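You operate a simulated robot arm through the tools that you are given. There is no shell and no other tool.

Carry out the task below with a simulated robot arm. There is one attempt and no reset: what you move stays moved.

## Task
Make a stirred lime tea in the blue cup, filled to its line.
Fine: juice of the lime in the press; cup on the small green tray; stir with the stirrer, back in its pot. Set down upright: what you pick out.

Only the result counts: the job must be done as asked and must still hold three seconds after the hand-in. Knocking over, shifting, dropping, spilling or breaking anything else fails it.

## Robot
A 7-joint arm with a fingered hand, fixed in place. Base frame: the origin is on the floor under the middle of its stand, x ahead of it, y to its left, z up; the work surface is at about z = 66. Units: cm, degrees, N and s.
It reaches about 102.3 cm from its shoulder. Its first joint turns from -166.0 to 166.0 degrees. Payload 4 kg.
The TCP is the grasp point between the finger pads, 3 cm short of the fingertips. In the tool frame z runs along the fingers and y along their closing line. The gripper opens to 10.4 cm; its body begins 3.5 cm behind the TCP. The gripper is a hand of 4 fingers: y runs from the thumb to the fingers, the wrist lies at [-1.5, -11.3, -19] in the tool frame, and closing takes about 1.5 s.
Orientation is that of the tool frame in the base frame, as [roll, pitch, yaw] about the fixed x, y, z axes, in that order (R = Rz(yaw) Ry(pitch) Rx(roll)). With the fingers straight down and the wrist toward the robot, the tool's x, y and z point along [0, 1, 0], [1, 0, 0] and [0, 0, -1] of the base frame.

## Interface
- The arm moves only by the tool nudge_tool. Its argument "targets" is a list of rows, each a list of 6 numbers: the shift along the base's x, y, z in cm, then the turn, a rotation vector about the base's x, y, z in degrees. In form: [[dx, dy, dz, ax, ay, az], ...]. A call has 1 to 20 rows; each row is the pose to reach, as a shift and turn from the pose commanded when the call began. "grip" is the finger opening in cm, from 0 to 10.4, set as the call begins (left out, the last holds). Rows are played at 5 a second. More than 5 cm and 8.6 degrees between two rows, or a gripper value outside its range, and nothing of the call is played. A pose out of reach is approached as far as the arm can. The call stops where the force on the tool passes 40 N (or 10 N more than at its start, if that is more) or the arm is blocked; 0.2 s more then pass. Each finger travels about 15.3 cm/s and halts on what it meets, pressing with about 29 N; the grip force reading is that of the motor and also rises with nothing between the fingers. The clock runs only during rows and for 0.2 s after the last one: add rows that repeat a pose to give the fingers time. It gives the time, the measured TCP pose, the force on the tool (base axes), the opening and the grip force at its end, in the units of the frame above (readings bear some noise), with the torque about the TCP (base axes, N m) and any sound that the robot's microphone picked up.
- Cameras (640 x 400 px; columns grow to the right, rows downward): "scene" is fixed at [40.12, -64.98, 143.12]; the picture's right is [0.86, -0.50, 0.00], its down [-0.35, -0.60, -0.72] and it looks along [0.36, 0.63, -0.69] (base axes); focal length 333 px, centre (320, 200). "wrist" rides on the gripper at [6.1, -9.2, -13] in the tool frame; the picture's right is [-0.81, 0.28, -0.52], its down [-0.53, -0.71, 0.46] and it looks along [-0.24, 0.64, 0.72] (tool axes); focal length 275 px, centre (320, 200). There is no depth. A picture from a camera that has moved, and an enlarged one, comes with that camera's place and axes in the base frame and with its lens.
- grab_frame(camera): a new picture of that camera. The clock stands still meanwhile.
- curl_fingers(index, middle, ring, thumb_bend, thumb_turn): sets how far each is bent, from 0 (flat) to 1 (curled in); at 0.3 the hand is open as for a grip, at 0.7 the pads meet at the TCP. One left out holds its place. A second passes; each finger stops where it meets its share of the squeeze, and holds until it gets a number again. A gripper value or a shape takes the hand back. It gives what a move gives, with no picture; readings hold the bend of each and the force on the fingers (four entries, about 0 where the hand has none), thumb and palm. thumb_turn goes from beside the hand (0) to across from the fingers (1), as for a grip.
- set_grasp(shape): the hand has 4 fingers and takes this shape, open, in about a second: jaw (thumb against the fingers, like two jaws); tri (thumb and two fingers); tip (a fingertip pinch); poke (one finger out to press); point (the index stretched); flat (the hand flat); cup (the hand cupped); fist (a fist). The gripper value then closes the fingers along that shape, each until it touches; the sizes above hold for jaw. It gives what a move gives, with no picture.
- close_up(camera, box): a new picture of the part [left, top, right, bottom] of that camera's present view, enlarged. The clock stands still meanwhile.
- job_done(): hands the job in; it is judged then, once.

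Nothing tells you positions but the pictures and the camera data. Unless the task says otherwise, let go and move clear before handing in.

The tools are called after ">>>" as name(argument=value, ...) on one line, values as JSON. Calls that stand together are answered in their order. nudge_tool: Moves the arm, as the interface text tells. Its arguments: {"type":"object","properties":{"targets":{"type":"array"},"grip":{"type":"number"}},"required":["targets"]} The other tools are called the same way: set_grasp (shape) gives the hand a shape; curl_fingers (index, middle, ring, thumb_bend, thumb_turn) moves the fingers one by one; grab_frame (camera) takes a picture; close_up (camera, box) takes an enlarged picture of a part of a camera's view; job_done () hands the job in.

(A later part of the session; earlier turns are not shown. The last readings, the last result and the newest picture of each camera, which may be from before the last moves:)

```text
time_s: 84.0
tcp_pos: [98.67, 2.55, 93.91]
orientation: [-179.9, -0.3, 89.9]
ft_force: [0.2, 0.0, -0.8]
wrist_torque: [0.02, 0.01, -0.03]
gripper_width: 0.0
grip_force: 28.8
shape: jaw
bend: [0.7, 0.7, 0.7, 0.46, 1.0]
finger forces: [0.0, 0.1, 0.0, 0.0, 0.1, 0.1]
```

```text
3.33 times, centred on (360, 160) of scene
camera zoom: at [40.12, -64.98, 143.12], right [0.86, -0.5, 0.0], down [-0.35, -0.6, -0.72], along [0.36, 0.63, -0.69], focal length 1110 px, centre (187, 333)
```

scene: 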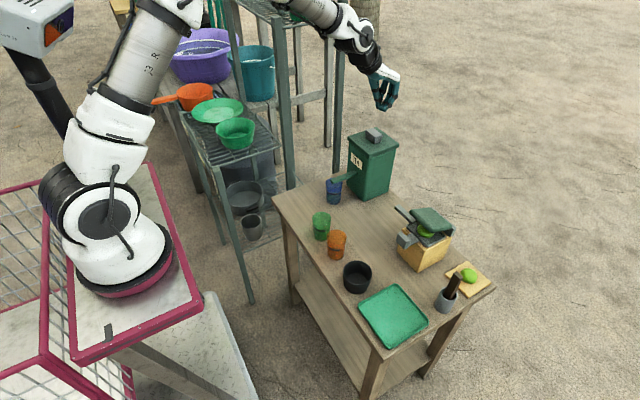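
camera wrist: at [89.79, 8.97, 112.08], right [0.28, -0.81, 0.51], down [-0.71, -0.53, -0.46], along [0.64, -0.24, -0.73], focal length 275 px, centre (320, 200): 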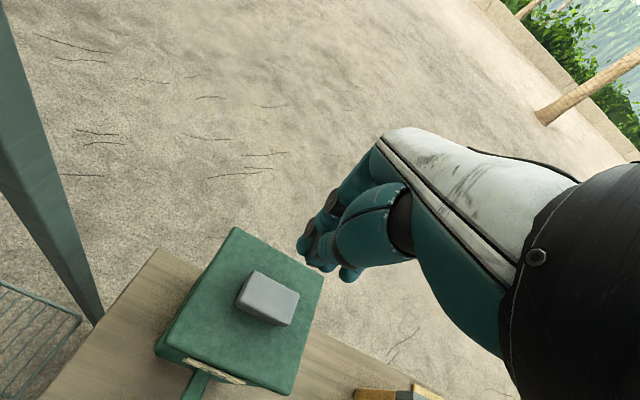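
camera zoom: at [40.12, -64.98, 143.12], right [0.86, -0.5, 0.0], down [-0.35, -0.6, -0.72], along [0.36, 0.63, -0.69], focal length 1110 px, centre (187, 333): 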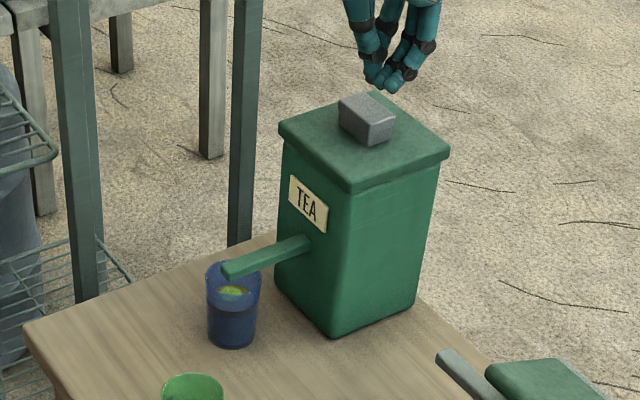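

The flow stopped and the level is about 0.2 cm under the middle of the band. One short pulse should centre it.

>>> nudge_tool(targets=[[0, 0, -1.6, 0, 0, 0], [0, 0, -2.9, 0, 0, 0], [0, 0, -2.9, 0, 0, 0], [0, 0, -1.5, 0, 0, 0], [0, 0, 0, 0, 0, 0]])

>>> close_up(camera="scene", box=[323, 176, 347, 206])

```text
time_s: 85.2
tcp_pos: [98.5, 2.51, 93.96]
orientation: [-179.9, -0.3, 90.1]
ft_force: [-0.2, 0.0, -0.7]
wrist_torque: [-0.02, 0.02, 0.02]
gripper_width: 0.0
grip_force: 29.0
shape: jaw
bend: [0.7, 0.7, 0.7, 0.46, 1.0]
finger forces: [0.1, 0.0, 0.0, 0.0, 0.0, 0.1]
```

```text
13.33 times, centred on (335, 191) of scene
camera zoom: at [40.12, -64.98, 143.12], right [0.86, -0.5, 0.0], down [-0.35, -0.6, -0.72], along [0.36, 0.63, -0.69], focal length 4439 px, centre (120, 320)
```

zoom: 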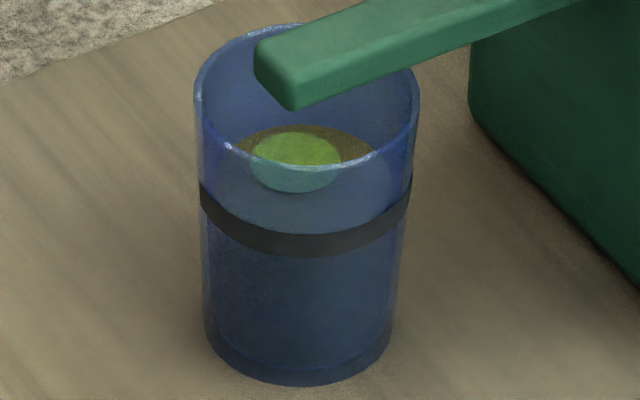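

>>> nudge_tool(targets=[[0, 0, -1.6, 0, 0, 0], [0, 0, -2.9, 0, 0, 0], [0, 0, -2.95, 0, 0, 0], [0, 0, -2.95, 0, 0, 0], [0, 0, -1.5, 0, 0, 0], [0, 0, 0, 0, 0, 0]])

>>> close_up(camera="scene", box=[323, 176, 347, 206])

```text
time_s: 86.6
tcp_pos: [98.59, 2.51, 93.95]
orientation: [-179.9, -0.1, 90.0]
ft_force: [0.5, 0.1, 0.4]
wrist_torque: [0.03, -0.02, -0.01]
gripper_width: 0.0
grip_force: 29.1
shape: jaw
bend: [0.7, 0.7, 0.7, 0.46, 1.0]
finger forces: [0.0, 0.0, 0.1, 0.0, 0.1, 0.1]
```

```text
13.33 times, centred on (335, 191) of scene
camera zoom: at [40.12, -64.98, 143.12], right [0.86, -0.5, 0.0], down [-0.35, -0.6, -0.72], along [0.36, 0.63, -0.69], focal length 4439 px, centre (120, 320)
```

zoom: 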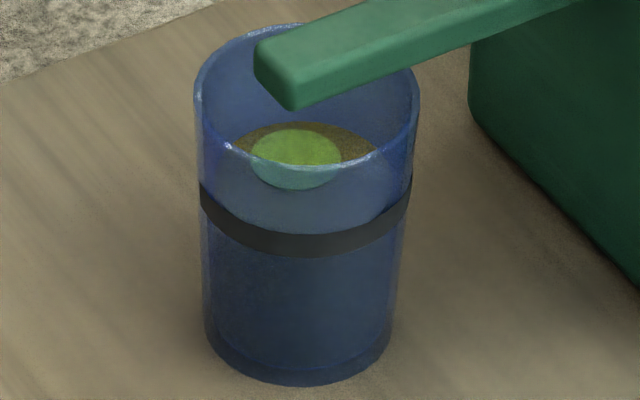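

>>> nudge_tool(targets=[[0, 0, -1.6, 0, 0, 0], [0, 0, -2.9, 0, 0, 0], [0, 0, -2.95, 0, 0, 0], [0, 0, -2.95, 0, 0, 0], [0, 0, -1.5, 0, 0, 0], [0, 0, 0, 0, 0, 0]])

>>> close_up(camera="scene", box=[323, 176, 347, 206])

```text
time_s: 88.0
tcp_pos: [98.44, 2.6, 93.82]
orientation: [-179.9, 0.0, 90.0]
ft_force: [0.6, 0.4, -1.7]
wrist_torque: [0.0, -0.02, -0.01]
gripper_width: 0.0
grip_force: 29.0
shape: jaw
bend: [0.7, 0.7, 0.7, 0.46, 1.0]
finger forces: [0.0, 0.0, 0.1, 0.0, 0.0, 0.0]
```

```text
13.33 times, centred on (335, 191) of scene
camera zoom: at [40.12, -64.98, 143.12], right [0.86, -0.5, 0.0], down [-0.35, -0.6, -0.72], along [0.36, 0.63, -0.69], focal length 4439 px, centre (120, 320)
```

zoom: 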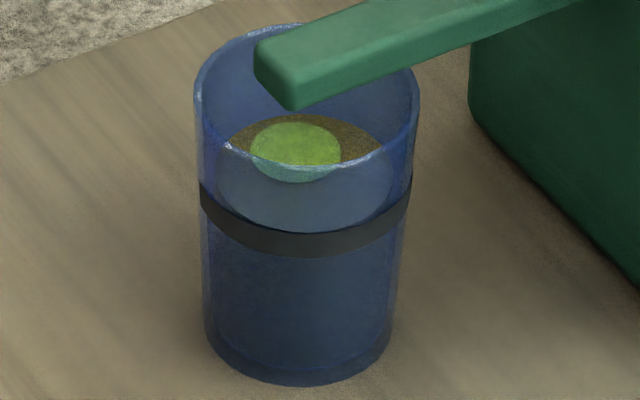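

The surface now sits within the band, right about at its middle, so filling is done. I'll back away from the button and return to the earlier hand orientation to fetch the cup.

>>> nudge_tool(targets=[[0, 0, 3, 0, 0, 0], [-3, -0.5, 5, 0, 0, 0], [-6, -1, 5, 0, 0, 0], [-9, -2, 5, 0, 0, 0], [-12, -3, 5, 0, 0, 7], [-15, -4, 5, 0, 0, 14], [-18, -5, 5, 0, 0, 21], [-21, -6, 5, 0, 0, 28], [-23, -6, 5, 0, 0, 35], [-23.5, -6, 5, 0, 0, 42], [-23.5, -6, 5, 0, 0, 49], [-23.5, -6, 5, 0, 0, 56], [-23.5, -6, 5, 0, 0, 63], [-23.5, -6, 5, 0, 0, 69.9], [-23.5, -6, 4, 0, 0, 69.9]], grip=9.8)

>>> grab_frame(camera="scene")

>>> close_up(camera="wrist", box=[240, 180, 400, 340])

```text
time_s: 91.2
tcp_pos: [75.05, -3.57, 98.1]
orientation: [180.0, -0.1, 160.0]
ft_force: [-1.2, 0.3, 0.5]
wrist_torque: [-0.01, -0.01, 0.05]
gripper_width: 9.77
grip_force: 0.0
shape: jaw
bend: [0.32, 0.31, 0.3, 0.31, 0.98]
finger forces: [0.0, 0.1, 0.0, 0.1, 0.0, 0.0]
```

```text
taken
```

scene: 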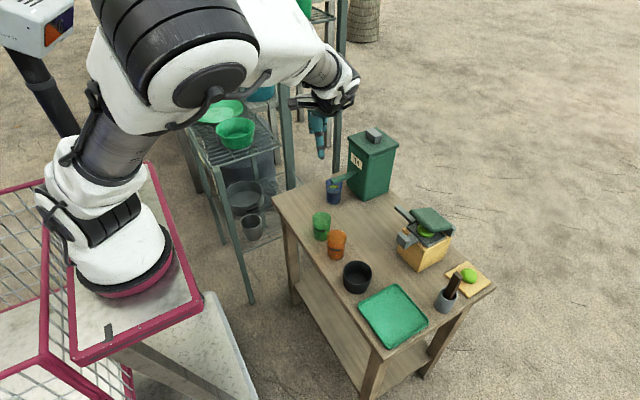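

```text
2.50 times, centred on (320, 260) of wrist
camera zoom: at [66.2, -9.99, 111.16], right [0.86, -0.02, 0.51], down [0.26, -0.85, -0.46], along [0.45, 0.52, -0.73], focal length 688 px, centre (320, 50)
```

zoom: 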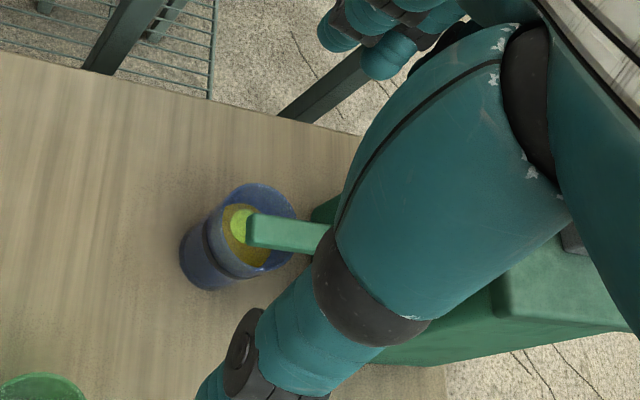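

The cup is at about (84.8, 2.85). I'll move above it, descend and grasp.

>>> nudge_tool(targets=[[2.5, 1.7, -2, 0, 0, 0], [5, 3.4, -5, 0, 0, 0], [7.5, 5.1, -8, 0, 0, 0], [9.3, 6.35, -10.5, 0, 0, 0], [9.3, 6.35, -13, 0, 0, 0], [9.3, 6.35, -15.5, 0, 0, 0], [9.3, 6.35, -15.5, 0, 0, 0]])

>>> close_up(camera="wrist", box=[230, 170, 390, 330])

>>> close_up(camera="scene", box=[300, 130, 380, 220])

```text
time_s: 92.8
tcp_pos: [84.31, 2.85, 82.57]
orientation: [180.0, -0.2, 159.9]
ft_force: [0.6, 0.2, 0.5]
wrist_torque: [0.0, -0.01, -0.02]
gripper_width: 9.78
grip_force: 0.0
shape: jaw
bend: [0.32, 0.31, 0.3, 0.31, 0.98]
finger forces: [0.0, 0.1, 0.0, 0.0, 0.0, 0.0]
```

```text
2.50 times, centred on (310, 250) of wrist
camera zoom: at [75.46, -3.57, 95.74], right [0.86, -0.02, 0.51], down [0.25, -0.85, -0.46], along [0.45, 0.52, -0.73], focal length 688 px, centre (345, 75)
```

zoom: 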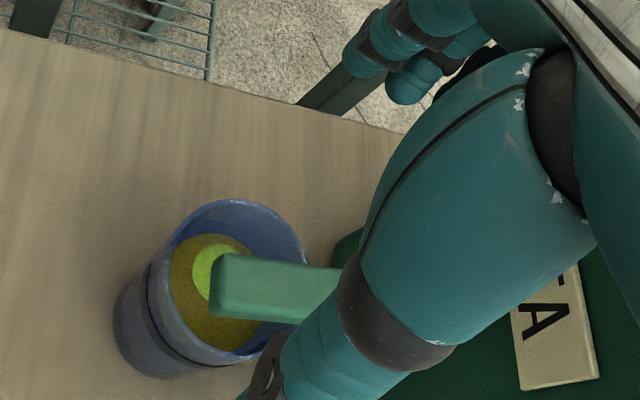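

```text
4.44 times, centred on (340, 175) of scene
camera zoom: at [40.12, -64.98, 143.12], right [0.86, -0.5, 0.0], down [-0.35, -0.6, -0.72], along [0.36, 0.63, -0.69], focal length 1480 px, centre (231, 311)
```

zoom: 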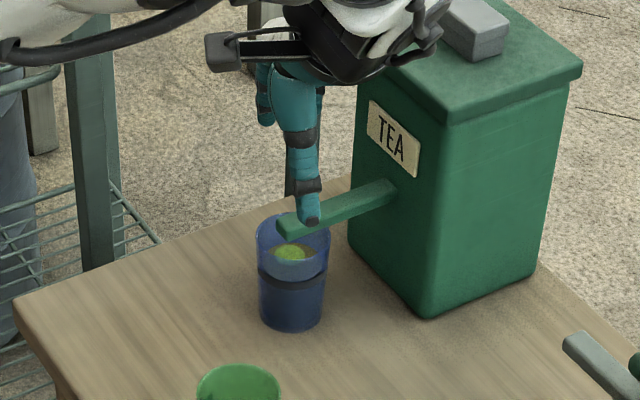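

>>> nudge_tool(targets=[[0, 0, -2, 0, 0, 0], [0, 0, -4, 0, 0, 0], [0, 0, -6, 0, 0, 0], [0, 0, -7.6, 0, 0, 0], [0, 0, -8.6, 0, 0, 0], [0, 0, -8.6, 0, 0, 0]])

>>> nudge_tool(targets=[[0, 0, 0, 0, 0, 0], [0, 0, 0, 0, 0, 0], [0, 0, 0, 0, 0, 0], [0, 0, 0, 0, 0, 0], [0, 0, 0, 0, 0, 0], [0, 0, 0, 0, 0, 0], [0, 0, 0, 0, 0, 0], [0, 0, 0, 0, 0, 0]], grip=3.5)

>>> close_up(camera="scene", box=[300, 130, 380, 220])

>>> close_up(camera="wrist", box=[240, 180, 380, 320])

```text
time_s: 94.2
tcp_pos: [84.29, 2.85, 73.92]
orientation: [180.0, -0.1, 159.9]
ft_force: [-0.7, -0.1, -0.5]
wrist_torque: [0.0, 0.0, -0.02]
gripper_width: 9.8
grip_force: 0.0
shape: jaw
bend: [0.32, 0.31, 0.3, 0.31, 0.98]
finger forces: [0.1, 0.0, 0.1, 0.0, 0.0, 0.0]
```

```text
time_s: 96.0
tcp_pos: [84.36, 2.93, 73.85]
orientation: [180.0, -0.3, 159.9]
ft_force: [-0.3, 0.1, -0.4]
wrist_torque: [-0.03, 0.02, 0.01]
gripper_width: 4.19
grip_force: 28.7
shape: jaw
bend: [0.74, 0.48, 0.53, 0.73, 1.0]
finger forces: [14.1, 9.0, 2.1, 0.0, 25.0, 0.0]
```

```text
4.44 times, centred on (340, 175) of scene
camera zoom: at [40.12, -64.98, 143.12], right [0.86, -0.5, 0.0], down [-0.35, -0.6, -0.72], along [0.36, 0.63, -0.69], focal length 1480 px, centre (231, 311)
```

zoom: 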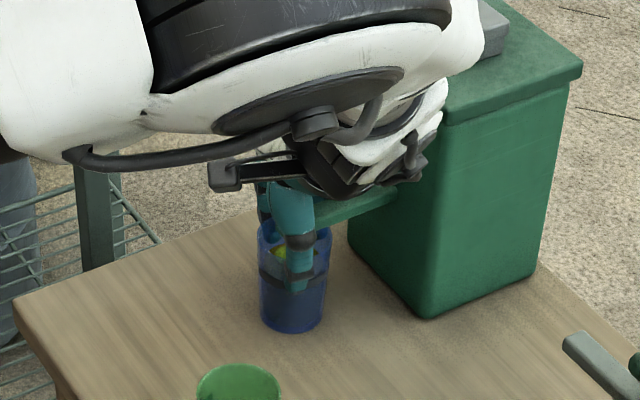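

```text
2.86 times, centred on (310, 250) of wrist
camera zoom: at [75.51, -3.58, 87.02], right [0.86, -0.02, 0.51], down [0.25, -0.85, -0.46], along [0.45, 0.52, -0.73], focal length 786 px, centre (349, 57)
```

zoom: 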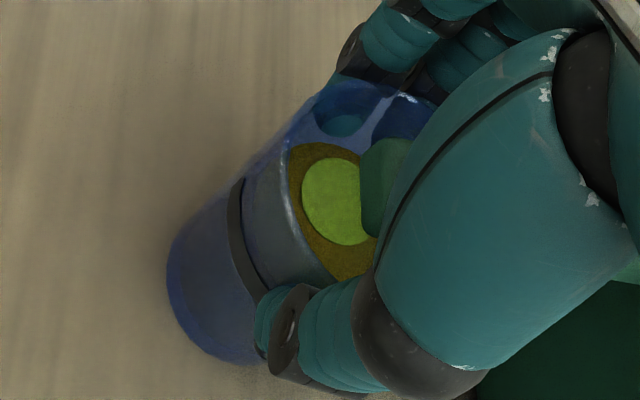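

Gripped. I'll slide slowly back out from under the spout and then lift gently.

>>> nudge_tool(targets=[[0, 0, 0.15, 0, 0, 0], [-0.5, 0, 0.2, 0, 0, 0], [-1.2, 0, 0.2, 0, 0, 0], [-2, 0, 0.2, 0, 0, 0], [-2.8, 0, 0.2, 0, 0, 0], [-3.6, 0, 0.2, 0, 0, 0], [-4.4, 0, 0.2, 0, 0, 0], [-5.2, 0, 0.2, 0, 0, 0], [-6, 0, 0.2, 0, 0, 0], [-6.5, 0, 0.2, 0, 0, 0], [-6.7, 0, 0.2, 0, 0, 0]])

>>> close_up(camera="scene", box=[290, 130, 380, 220])

```text
time_s: 98.4
tcp_pos: [77.5, 2.77, 74.2]
orientation: [180.0, -0.2, 159.9]
ft_force: [-1.2, 0.0, 0.9]
wrist_torque: [0.03, 0.03, 0.01]
gripper_width: 4.16
grip_force: 29.1
shape: jaw
bend: [0.74, 0.48, 0.53, 0.73, 1.0]
finger forces: [14.0, 9.0, 2.1, 0.0, 25.1, 0.1]
```

```text
4.44 times, centred on (335, 175) of scene
camera zoom: at [40.12, -64.98, 143.12], right [0.86, -0.5, 0.0], down [-0.35, -0.6, -0.72], along [0.36, 0.63, -0.69], focal length 1480 px, centre (253, 311)
```

zoom: 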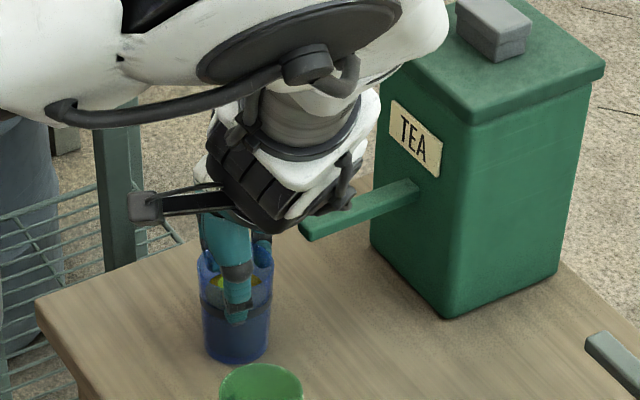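

>>> nudge_tool(targets=[[0, 0, 0.8, 0, 0, 0], [0, 0, 2, 0, 0, 0], [0, 0, 3.5, 0, 0, 0], [0, 0, 5, 0, 0, 0], [0, 0, 6.5, 0, 0, 0], [0, -0.5, 8, 0, 0, 0], [0, -1, 9.5, 0, 0, 0], [0, -1.5, 11, 0, 0, 0], [0, -2, 12.5, 0, 0, 0], [0, -2.5, 13.5, 0, 0, 0], [0, -3, 14, 0, 0, 0]])

>>> nudge_tool(targets=[[0, -0.3, 0, 0, 0, -5], [0, -0.8, 0, 0, 0, -10], [0, -1.5, 0, 0, 0, -15], [0, -2.2, 0, 0, 0, -20], [0, -3, 0, 0, 0, -25], [0, -3.8, 0, 0, 0, -30], [0, -4.6, 0, 0, 0, -35], [0, -5.4, 0, 0, 0, -40], [0, -6.2, 0, 0, 0, -45], [0, -7, 0, 0, 0, -50], [0, -7.8, 0, 0, 0, -55], [0, -8.6, 0, 0, 0, -60], [0, -9.4, 0, 0, 0, -65], [0, -10, 0, 0, 0, -69.9], [0, -10, 0, 0, 0, -69.9]])

>>> grab_frame(camera="scene")

>>> close_up(camera="wrist", box=[240, 180, 380, 320])

```text
time_s: 100.8
tcp_pos: [77.62, -0.24, 88.31]
orientation: [-180.0, -0.2, 159.9]
ft_force: [0.6, -0.1, 0.3]
wrist_torque: [0.01, 0.02, 0.01]
gripper_width: 4.14
grip_force: 29.2
shape: jaw
bend: [0.74, 0.48, 0.53, 0.73, 1.0]
finger forces: [14.1, 9.3, 2.1, 0.0, 25.0, 0.1]
```

```text
time_s: 104.0
tcp_pos: [77.56, -10.07, 88.16]
orientation: [-179.9, -0.3, 89.9]
ft_force: [0.0, -0.4, -0.4]
wrist_torque: [0.05, 0.02, 0.02]
gripper_width: 4.17
grip_force: 29.3
shape: jaw
bend: [0.74, 0.48, 0.53, 0.73, 1.0]
finger forces: [14.1, 9.5, 2.4, 0.0, 25.0, 0.0]
```

```text
taken
```

scene: 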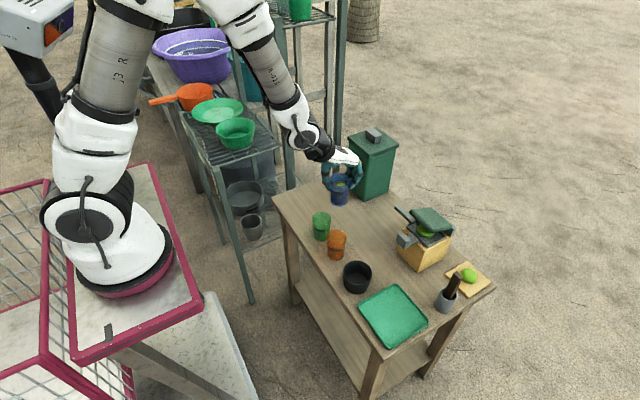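

```text
2.86 times, centred on (310, 250) of wrist
camera zoom: at [68.42, -3.93, 101.23], right [0.27, -0.81, 0.51], down [-0.71, -0.53, -0.46], along [0.64, -0.24, -0.73], focal length 786 px, centre (349, 57)
```

zoom: 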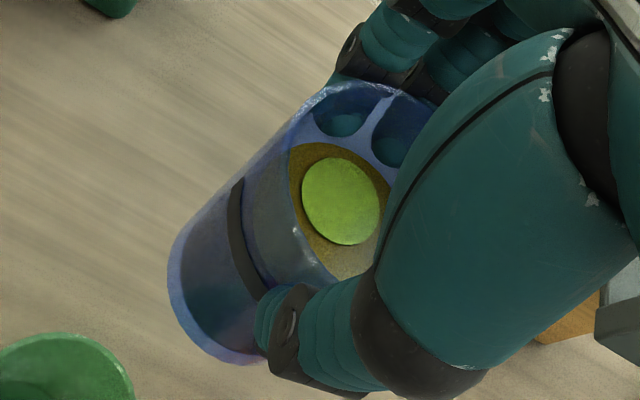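

The lime floats as an unmixed green patch, so stirring is needed. Next I'll carry the cup over the tray.

>>> nudge_tool(targets=[[-0.1, -1, 0, 0, 0, 0], [-0.2, -2.8, 0, 0, 0, 0], [-0.4, -5, 0, 0, 0, 0], [-0.5, -7.3, 0, 0, 0, 0], [-0.6, -9.6, 0, 0, 0, 0], [-0.8, -12, 0, 0, 0, 0], [-0.9, -14.4, 0, 0, 0, 0], [-1, -16.8, 0, 0, 0, 0], [-1.1, -19.2, 0, 0, 0, 0], [-1.3, -21.6, 0, 0, 0, 0], [-1.4, -24, 0, 0, 0, 0], [-1.5, -26.2, 0, 0, 0, 0], [-1.7, -28, 0, 0, 0, 0], [-1.8, -29.1, 0, 0, 0, 0], [-1.8, -29.1, 0, 0, 0, 0]])

>>> grab_frame(camera="wrist")

>>> close_up(camera="scene", box=[320, 210, 480, 350])

```text
time_s: 107.2
tcp_pos: [75.87, -39.26, 88.2]
orientation: [-180.0, -0.1, 89.9]
ft_force: [-0.4, -1.5, -0.5]
wrist_torque: [0.02, 0.03, 0.01]
gripper_width: 4.14
grip_force: 29.3
shape: jaw
bend: [0.74, 0.48, 0.53, 0.73, 1.0]
finger forces: [14.3, 9.7, 2.4, 0.0, 25.0, 0.1]
```

```text
taken
camera wrist: at [66.69, -33.07, 101.25], right [0.28, -0.81, 0.51], down [-0.71, -0.53, -0.46], along [0.64, -0.24, -0.73], focal length 275 px, centre (320, 200)
```

wrist: 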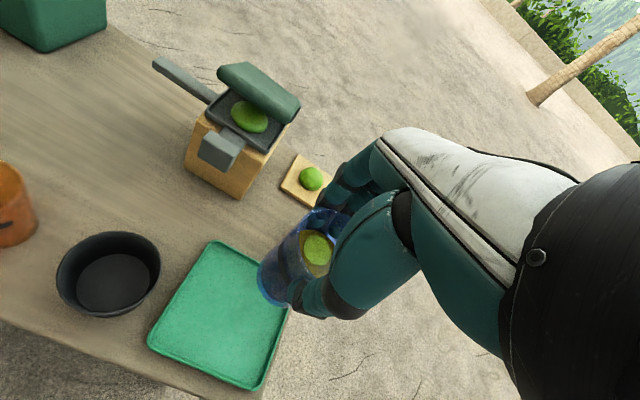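

```text
2.86 times, centred on (400, 280) of scene
camera zoom: at [40.12, -64.98, 143.12], right [0.86, -0.5, 0.0], down [-0.35, -0.6, -0.72], along [0.36, 0.63, -0.69], focal length 951 px, centre (91, -29)
```

zoom: 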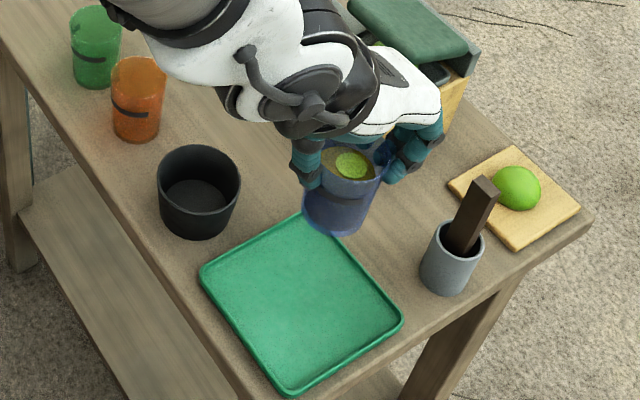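

The tray's centre is at about (75.8, -39.4) and the cup hangs right above it. Lowering now.

>>> nudge_tool(targets=[[0, 0, -1.5, 0, 0, 0], [0, 0, -3.5, 0, 0, 0], [0, 0, -5.5, 0, 0, 0], [0, 0, -7.5, 0, 0, 0], [0, 0, -9.5, 0, 0, 0], [0, 0, -11, 0, 0, 0], [0, 0, -12, 0, 0, 0], [0, 0, -12.7, 0, 0, 0], [0, 0, -13.2, 0, 0, 0], [0, 0, -13.2, 0, 0, 0]])

>>> close_up(camera="scene", box=[340, 250, 460, 350])

```text
time_s: 109.4
tcp_pos: [75.8, -39.29, 74.94]
orientation: [180.0, -0.3, 89.9]
ft_force: [-0.5, 0.0, 0.2]
wrist_torque: [-0.02, 0.04, 0.03]
gripper_width: 4.11
grip_force: 29.3
shape: jaw
bend: [0.74, 0.48, 0.53, 0.73, 1.0]
finger forces: [14.2, 9.7, 2.4, 0.1, 25.1, 0.1]
```

```text
4.00 times, centred on (400, 300) of scene
camera zoom: at [40.12, -64.98, 143.12], right [0.86, -0.5, 0.0], down [-0.35, -0.6, -0.72], along [0.36, 0.63, -0.69], focal length 1332 px, centre (0, -200)
```

zoom: 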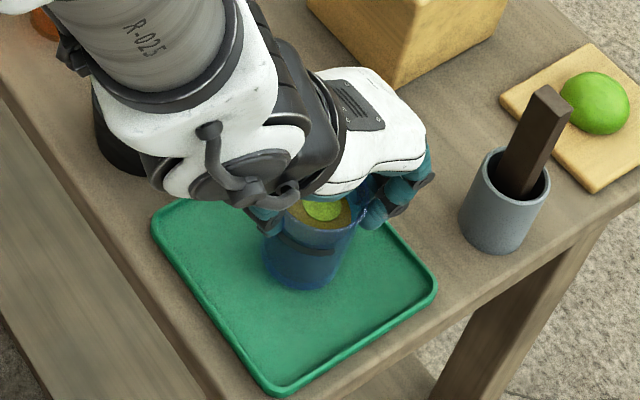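

>>> nudge_tool(targets=[[0, 0, -0.3, 0, 0, 0], [0, 0, -0.5, 0, 0, 0], [0, 0, -0.5, 0, 0, 0]])

```text
time_s: 110.2
tcp_pos: [75.83, -39.34, 74.41]
orientation: [-180.0, -0.1, 90.1]
ft_force: [0.2, -0.3, -0.7]
wrist_torque: [-0.01, 0.03, -0.01]
gripper_width: 4.16
grip_force: 29.0
shape: jaw
bend: [0.74, 0.48, 0.53, 0.73, 1.0]
finger forces: [14.2, 9.7, 2.5, 0.0, 25.1, 0.0]
```

>>> nudge_tool(targets=[[0, 0, -0.12, 0, 0, 0], [0, 0, -0.2, 0, 0, 0], [0, 0, -0.2, 0, 0, 0]])

```text
time_s: 111.0
tcp_pos: [75.81, -39.31, 74.22]
orientation: [180.0, -0.2, 89.9]
ft_force: [-1.6, 0.3, 13.3]
wrist_torque: [-0.01, -0.01, 0.0]
gripper_width: 4.21
grip_force: 29.1
shape: jaw
bend: [0.74, 0.48, 0.53, 0.73, 1.0]
finger forces: [14.8, 9.9, 2.5, 0.1, 27.4, 0.1]
```

The cup is resting on the tray. I'll ease the load slightly, then open the hand and rise.

>>> nudge_tool(targets=[[0, 0, 0.08, 0, 0, 0], [0, 0, 0.08, 0, 0, 0]])

>>> nudge_tool(targets=[[0, 0, 0, 0, 0, 0], [0, 0, 0, 0, 0, 0], [0, 0, 0, 0, 0, 0], [0, 0, 0, 0, 0, 0], [0, 0, 0, 0, 0, 0], [0, 0, 0, 0, 0, 0], [0, 0, 0, 0, 0, 0]], grip=9.8)

>>> nudge_tool(targets=[[0, 0, 1.5, 0, 0, 0], [0, 0, 3.5, 0, 0, 0], [0, 0, 6, 0, 0, 0], [0, 0, 9, 0, 0, 0], [0, 0, 12, 0, 0, 0], [0, 0, 15, 0, 0, 0]])

>>> grab_frame(camera="wrist")

>>> close_up(camera="scene", box=[340, 240, 480, 350])

```text
time_s: 111.6
tcp_pos: [75.68, -39.28, 74.39]
orientation: [-179.9, -0.1, 90.1]
ft_force: [1.0, -1.4, 8.3]
wrist_torque: [-0.05, -0.11, 0.0]
gripper_width: 4.19
grip_force: 29.1
shape: jaw
bend: [0.74, 0.48, 0.53, 0.73, 1.0]
finger forces: [15.1, 10.4, 2.9, 0.1, 26.2, 0.0]
```

```text
time_s: 113.2
tcp_pos: [75.8, -39.34, 74.34]
orientation: [180.0, -0.2, 89.9]
ft_force: [0.2, 0.0, 0.2]
wrist_torque: [0.01, -0.02, -0.01]
gripper_width: 9.78
grip_force: 0.0
shape: jaw
bend: [0.32, 0.31, 0.3, 0.31, 0.98]
finger forces: [0.0, 0.0, 0.1, 0.0, 0.0, 0.1]
```

```text
time_s: 114.6
tcp_pos: [75.73, -39.05, 89.23]
orientation: [-179.9, -0.2, 90.0]
ft_force: [-0.2, -0.1, -0.3]
wrist_torque: [-0.02, 0.0, -0.02]
gripper_width: 9.76
grip_force: 0.0
shape: jaw
bend: [0.32, 0.31, 0.3, 0.31, 0.98]
finger forces: [0.0, 0.1, 0.0, 0.2, 0.0, 0.2]
```

```text
taken
camera wrist: at [66.6, -32.95, 102.39], right [0.28, -0.81, 0.51], down [-0.71, -0.53, -0.46], along [0.64, -0.24, -0.73], focal length 275 px, centre (320, 200)
```

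wrist: 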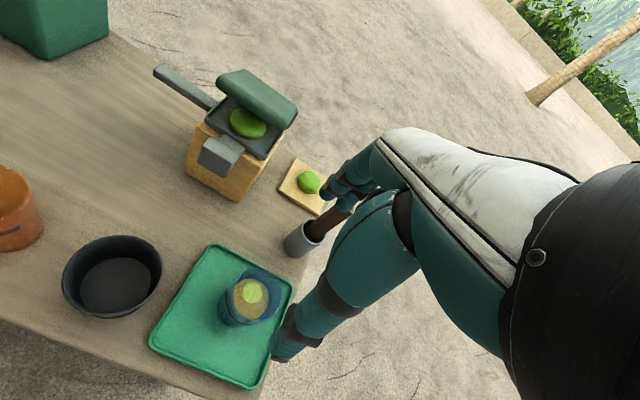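

```text
3.64 times, centred on (410, 295) of scene
camera zoom: at [40.12, -64.98, 143.12], right [0.86, -0.5, 0.0], down [-0.35, -0.6, -0.72], along [0.36, 0.63, -0.69], focal length 1211 px, centre (-7, -146)
```

zoom: 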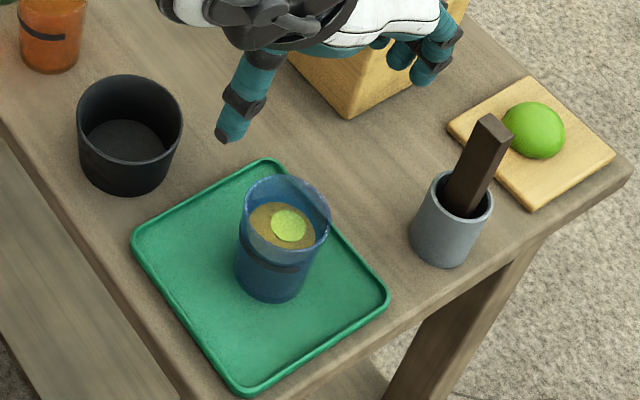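

The cup is standing on the tray. Now I'll take a careful look at the stirrer in its pot.

>>> close_up(camera="scene", box=[425, 265, 475, 320])

>>> close_up(camera="wrist", box=[270, 180, 370, 270])

>>> close_up(camera="wrist", box=[200, 250, 320, 360])

```text
7.27 times, centred on (450, 292) of scene
camera zoom: at [40.12, -64.98, 143.12], right [0.86, -0.5, 0.0], down [-0.35, -0.6, -0.72], along [0.36, 0.63, -0.69], focal length 2421 px, centre (-626, -473)
```

zoom: 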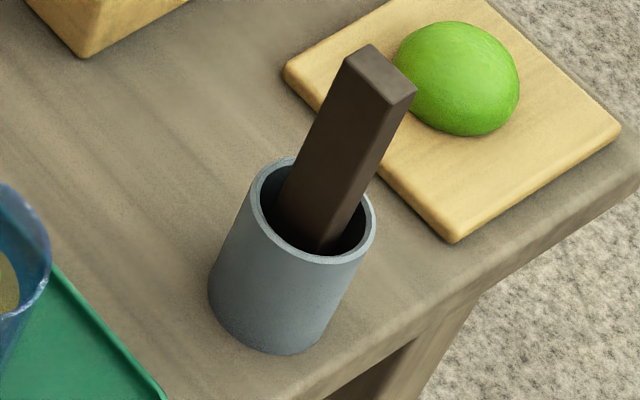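

```text
4.44 times, centred on (320, 225) of wrist
camera zoom: at [66.6, -32.95, 102.39], right [0.28, -0.81, 0.51], down [-0.71, -0.53, -0.46], along [0.64, -0.24, -0.73], focal length 1224 px, centre (320, 89)
```

zoom: 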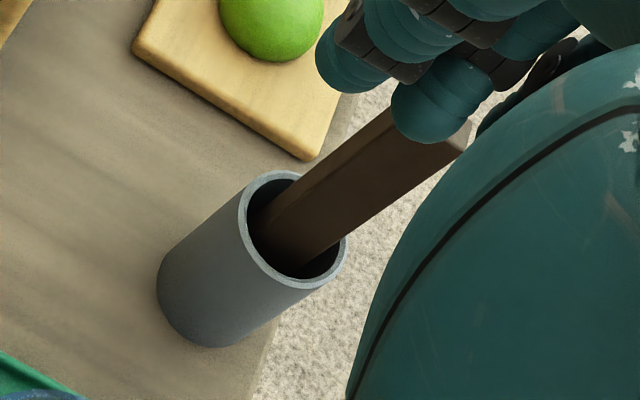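

```text
3.64 times, centred on (260, 305) of wrist
camera zoom: at [66.6, -32.95, 102.39], right [0.28, -0.81, 0.51], down [-0.71, -0.53, -0.46], along [0.64, -0.24, -0.73], focal length 1001 px, centre (538, -182)
```

zoom: 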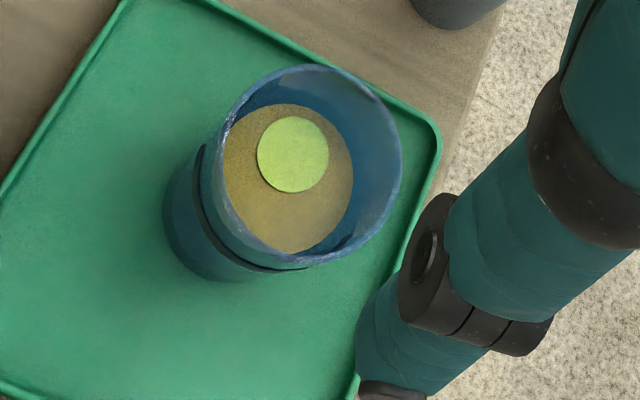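

The stirrer is a vertical stick, about 1.0 × 1.9 cm, centred near (87.9, -44.0) with its top at z≈80 and the pot rim at ≈72.4. I'll move above it with the hand partly open.

>>> nudge_tool(targets=[[2, -0.8, 0.5, 0, 0, 0], [4.5, -1.8, 0.5, 0, 0, 0], [7, -2.9, 0.5, 0, 0, 0], [9.5, -3.9, 0.5, 0, 0, 0], [12.2, -4.9, 0.5, 0, 0, 0], [12.2, -4.9, -1.5, 0, 0, 0], [12.2, -4.9, -4, 0, 0, 0], [12.2, -4.9, -4, 0, 0, 0]], grip=6)

>>> grab_frame(camera="wrist")

>>> close_up(camera="scene", box=[400, 200, 500, 320])

```text
time_s: 116.4
tcp_pos: [87.87, -44.21, 85.33]
orientation: [180.0, -0.2, 90.1]
ft_force: [0.5, 0.7, -0.2]
wrist_torque: [-0.03, 0.0, -0.01]
gripper_width: 6.05
grip_force: 0.0
shape: jaw
bend: [0.74, 0.41, 0.38, 0.66, 1.0]
finger forces: [0.1, 0.1, 0.1, 0.0, 0.1, 0.0]
```

```text
taken
camera wrist: at [78.75, -37.97, 98.37], right [0.28, -0.81, 0.51], down [-0.71, -0.53, -0.46], along [0.64, -0.24, -0.73], focal length 275 px, centre (320, 200)
```

wrist: 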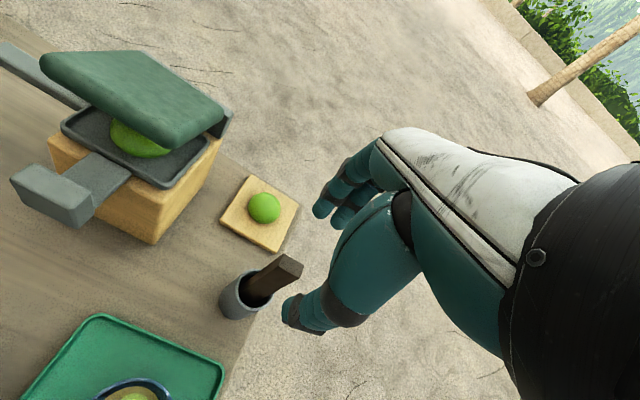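

```text
3.33 times, centred on (450, 260) of scene
camera zoom: at [40.12, -64.98, 143.12], right [0.86, -0.5, 0.0], down [-0.35, -0.6, -0.72], along [0.36, 0.63, -0.69], focal length 1110 px, centre (-113, 0)
```

zoom: 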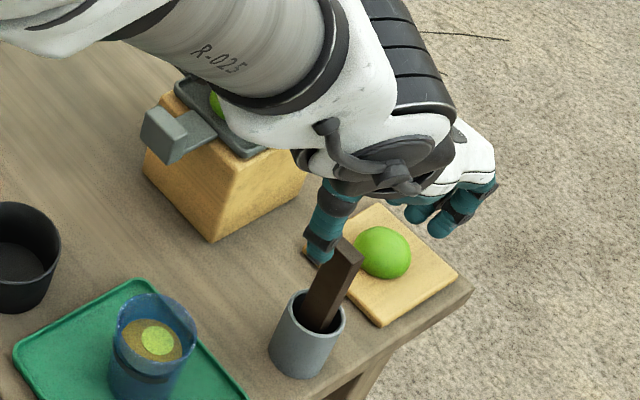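

>>> close_up(camera="wrist", box=[200, 230, 340, 340])

```text
3.64 times, centred on (270, 285) of wrist
camera zoom: at [78.75, -37.97, 98.37], right [0.28, -0.81, 0.51], down [-0.71, -0.53, -0.46], along [0.64, -0.24, -0.73], focal length 1001 px, centre (502, -109)
```

zoom: 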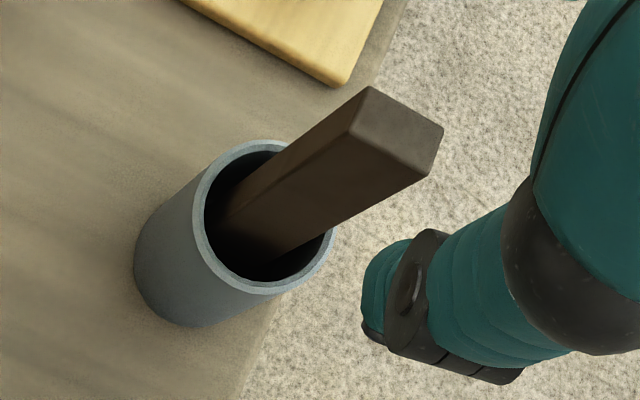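

The stick is upright at about (88.0, -43.8), 1.0 thick in x and 1.9 wide in y. I'll open fully, line up so thumb and fingers straddle it, and come down with the fingertips still above the pot rim.

>>> nudge_tool(targets=[[0.1, -0.2, 0, 0, 0, 0], [0.1, -0.4, 0, 0, 0, 0], [0.1, -0.4, 0, 0, 0, 0], [0.1, -0.4, 0, 0, 0, 0], [0.1, -0.4, -2, 0, 0, 0], [0.1, -0.4, -4, 0, 0, 0], [0.1, -0.4, -6, 0, 0, 0], [0.1, -0.4, -7.8, 0, 0, 0], [0.1, -0.4, -7.8, 0, 0, 0]], grip=9.8)

>>> close_up(camera="wrist", box=[220, 160, 440, 360])

>>> close_up(camera="scene", box=[410, 220, 490, 320])

```text
time_s: 118.4
tcp_pos: [88.26, -44.6, 77.36]
orientation: [180.0, -0.2, 90.0]
ft_force: [0.4, 0.0, -0.1]
wrist_torque: [-0.01, -0.01, 0.03]
gripper_width: 9.81
grip_force: 0.1
shape: jaw
bend: [0.32, 0.31, 0.3, 0.31, 0.98]
finger forces: [0.0, 0.1, 0.0, 0.0, 0.0, 0.0]
```

```text
2.00 times, centred on (330, 260) of wrist
camera zoom: at [78.98, -38.38, 90.52], right [0.28, -0.81, 0.51], down [-0.71, -0.53, -0.46], along [0.64, -0.24, -0.73], focal length 551 px, centre (300, 80)
```

zoom: 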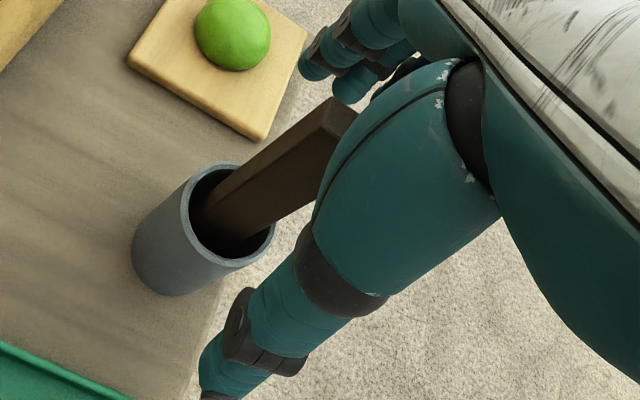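

```text
4.00 times, centred on (450, 270) of scene
camera zoom: at [40.12, -64.98, 143.12], right [0.86, -0.5, 0.0], down [-0.35, -0.6, -0.72], along [0.36, 0.63, -0.69], focal length 1332 px, centre (-200, -80)
```

zoom: 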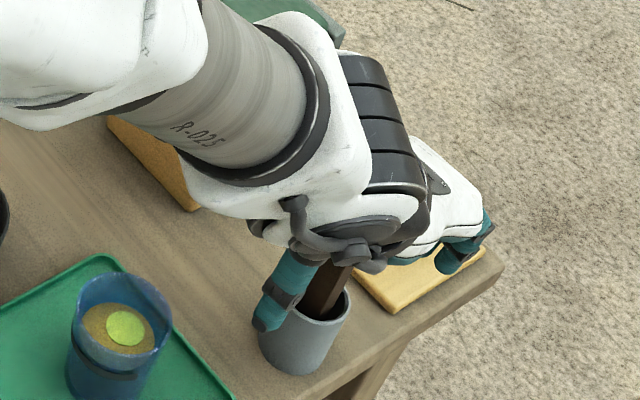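

>>> nudge_tool(targets=[[0, 0, 0, 0, 0, 0], [0, 0, 0, 0, 0, 0], [0, 0, 0, 0, 0, 0], [0, 0, 0, 0, 0, 0], [0, 0, 0, 0, 0, 0], [0, 0, 0, 0, 0, 0], [0, 0, 0, 0, 0, 0], [0, 0, 0, 0, 0, 0], [0, 0, 0, 0, 0, 0]], grip=0)

>>> close_up(camera="wrist", box=[220, 160, 440, 360])

>>> close_up(camera="scene", box=[410, 220, 490, 320])

```text
time_s: 120.4
tcp_pos: [88.16, -44.59, 77.38]
orientation: [180.0, -0.3, 90.1]
ft_force: [-0.6, 0.2, -0.4]
wrist_torque: [0.02, -0.03, 0.05]
gripper_width: 0.01
grip_force: 29.2
shape: jaw
bend: [0.71, 0.7, 0.7, 0.73, 1.0]
finger forces: [19.2, 0.0, 0.1, 0.0, 24.7, 0.0]
```

```text
2.00 times, centred on (330, 260) of wrist
camera zoom: at [78.98, -38.38, 90.53], right [0.28, -0.81, 0.51], down [-0.71, -0.53, -0.46], along [0.64, -0.24, -0.73], focal length 551 px, centre (300, 80)
```

zoom: 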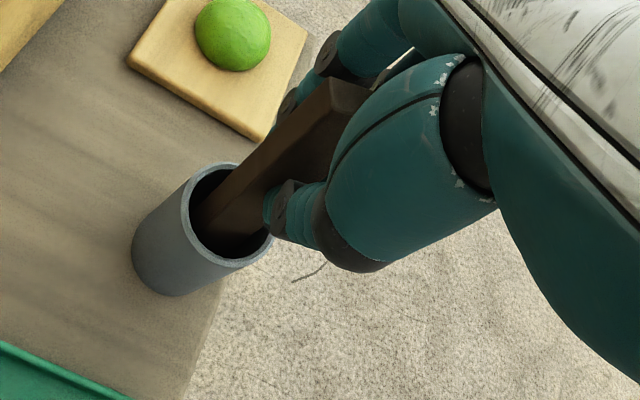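

```text
4.00 times, centred on (450, 270) of scene
camera zoom: at [40.12, -64.98, 143.12], right [0.86, -0.5, 0.0], down [-0.35, -0.6, -0.72], along [0.36, 0.63, -0.69], focal length 1332 px, centre (-200, -80)
```

zoom: 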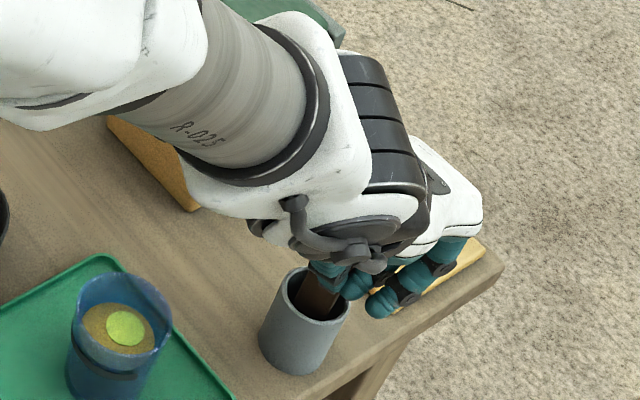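

Only the index and thumb hold the stick; middle and ring closed beside it. I'll re-open, centre the hand on the stick, and close again for a stronger three-point grip.

>>> nudge_tool(targets=[[0, 0, 0, 0, 0, 0], [0, 0, 0, 0, 0, 0], [0, 0, 0, 0, 0, 0], [0, 0, 0, 0, 0, 0], [0, 0, 0, 0, 0, 0], [0, 0, 0, 0, 0, 0], [0, 0.4, 0, 0, 0, 0], [0, 0.8, 0, 0, 0, 0], [0, 0.8, 0, 0, 0, 0]], grip=9.8)

>>> close_up(camera="wrist", box=[220, 160, 440, 360])

>>> nudge_tool(targets=[[0, 0, 0, 0, 0, 0], [0, 0, 0, 0, 0, 0], [0, 0, 0, 0, 0, 0], [0, 0, 0, 0, 0, 0], [0, 0, 0, 0, 0, 0], [0, 0, 0, 0, 0, 0], [0, 0, 0, 0, 0, 0], [0, 0, 0, 0, 0, 0], [0, 0, 0, 0, 0, 0]], grip=0)

>>> close_up(camera="wrist", box=[220, 160, 440, 360])

```text
time_s: 122.4
tcp_pos: [88.13, -43.76, 77.53]
orientation: [180.0, -0.3, 90.0]
ft_force: [0.5, -0.2, -0.3]
wrist_torque: [-0.02, 0.02, 0.01]
gripper_width: 9.78
grip_force: 0.1
shape: jaw
bend: [0.32, 0.31, 0.3, 0.31, 0.98]
finger forces: [0.0, 0.0, 0.0, 0.0, 0.0, 0.0]
```

```text
2.00 times, centred on (330, 260) of wrist
camera zoom: at [78.96, -37.54, 90.57], right [0.28, -0.81, 0.51], down [-0.71, -0.53, -0.46], along [0.64, -0.24, -0.73], focal length 551 px, centre (300, 80)
```

zoom: 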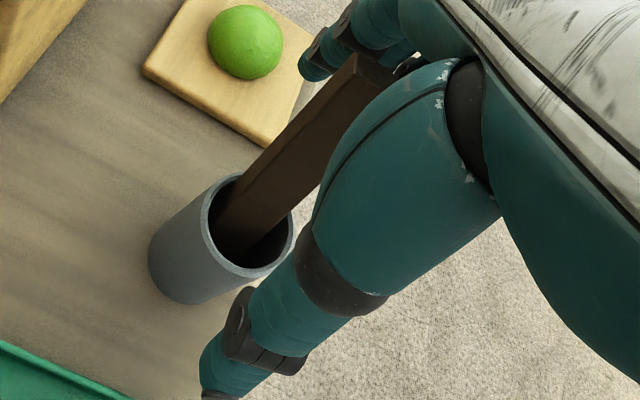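

```text
time_s: 124.4
tcp_pos: [88.17, -43.79, 77.56]
orientation: [179.9, -0.2, 90.0]
ft_force: [0.7, -0.3, -0.1]
wrist_torque: [-0.02, 0.03, -0.03]
gripper_width: 0.59
grip_force: 28.6
shape: jaw
bend: [0.71, 0.65, 0.7, 0.73, 1.0]
finger forces: [16.2, 9.0, 0.1, 0.0, 25.1, 0.0]
```

```text
2.00 times, centred on (330, 260) of wrist
camera zoom: at [78.96, -37.55, 90.57], right [0.28, -0.81, 0.51], down [-0.71, -0.53, -0.46], along [0.64, -0.24, -0.73], focal length 551 px, centre (300, 80)
```

zoom: 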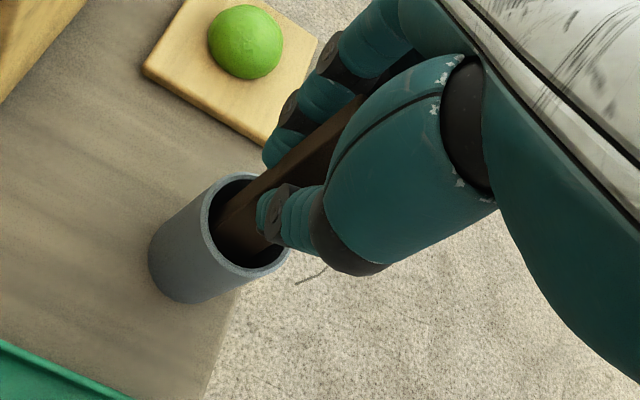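

Now index, middle and thumb all press on the stick. I'll lift it straight up slowly and check.

>>> nudge_tool(targets=[[0, 0, 0.6, 0, 0, 0], [0, 0, 1.5, 0, 0, 0], [0, 0, 3, 0, 0, 0], [0, 0, 4.5, 0, 0, 0]])

>>> close_up(camera="scene", box=[410, 210, 490, 320])

>>> close_up(camera="wrist", box=[180, 160, 420, 380])

```text
time_s: 125.4
tcp_pos: [87.88, -43.78, 82.02]
orientation: [180.0, -0.2, 90.0]
ft_force: [1.0, 0.4, -0.1]
wrist_torque: [-0.02, 0.03, -0.01]
gripper_width: 0.64
grip_force: 29.4
shape: jaw
bend: [0.71, 0.65, 0.7, 0.73, 1.0]
finger forces: [16.1, 9.1, 0.0, 0.0, 25.2, 0.1]
```

```text
3.64 times, centred on (450, 265) of scene
camera zoom: at [40.12, -64.98, 143.12], right [0.86, -0.5, 0.0], down [-0.35, -0.6, -0.72], along [0.36, 0.63, -0.69], focal length 1211 px, centre (-153, -36)
```

zoom: 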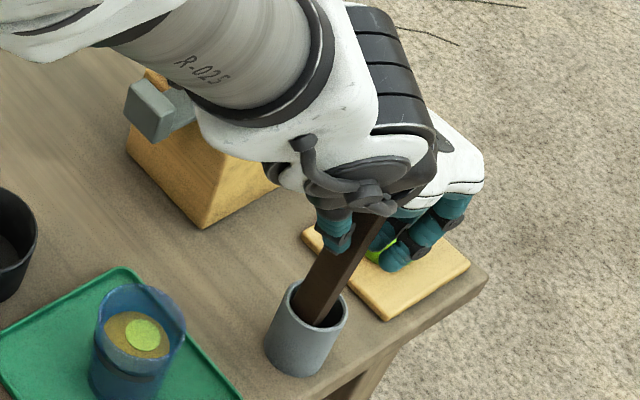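

```text
1.82 times, centred on (300, 270) of wrist
camera zoom: at [78.89, -37.57, 95.15], right [0.28, -0.81, 0.51], down [-0.71, -0.53, -0.46], along [0.64, -0.24, -0.73], focal length 500 px, centre (356, 73)
```

zoom: 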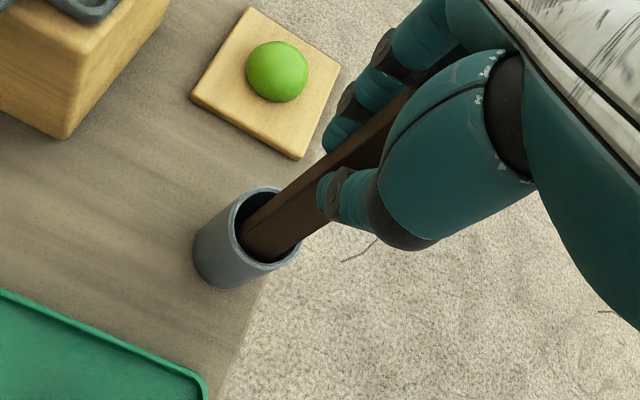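

>>> nudge_tool(targets=[[0, 0, 2, 0, 0, 0], [0, 0, 4.5, 0, 0, 0], [0, 0, 7, 0, 0, 0], [0, 0, 9.5, 0, 0, 0], [0, 0, 12, 0, 0, 0], [0, 0, 13, 0, 0, 0], [0, 0, 13, 0, 0, 0]])

>>> grab_frame(camera="wrist")

>>> close_up(camera="scene", box=[390, 150, 510, 310])

```text
time_s: 127.0
tcp_pos: [88.14, -43.85, 95.09]
orientation: [180.0, -0.2, 90.0]
ft_force: [-0.3, 0.5, 0.9]
wrist_torque: [-0.02, 0.02, 0.02]
gripper_width: 0.63
grip_force: 29.0
shape: jaw
bend: [0.71, 0.65, 0.7, 0.73, 1.0]
finger forces: [16.2, 9.1, 0.0, 0.0, 25.2, 0.1]
```

```text
taken
camera wrist: at [79.0, -37.64, 108.22], right [0.28, -0.81, 0.51], down [-0.71, -0.53, -0.46], along [0.64, -0.24, -0.73], focal length 275 px, centre (320, 200)
```

wrist: 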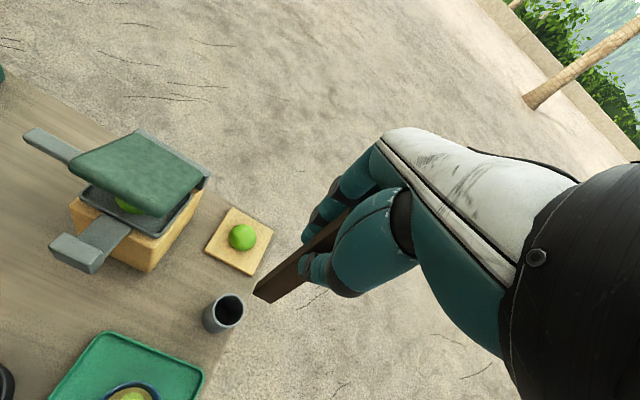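

```text
2.50 times, centred on (450, 230) of scene
camera zoom: at [40.12, -64.98, 143.12], right [0.86, -0.5, 0.0], down [-0.35, -0.6, -0.72], along [0.36, 0.63, -0.69], focal length 832 px, centre (-5, 125)
```

zoom: 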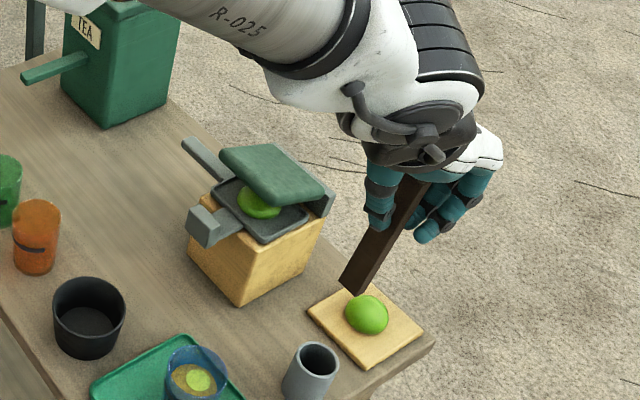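

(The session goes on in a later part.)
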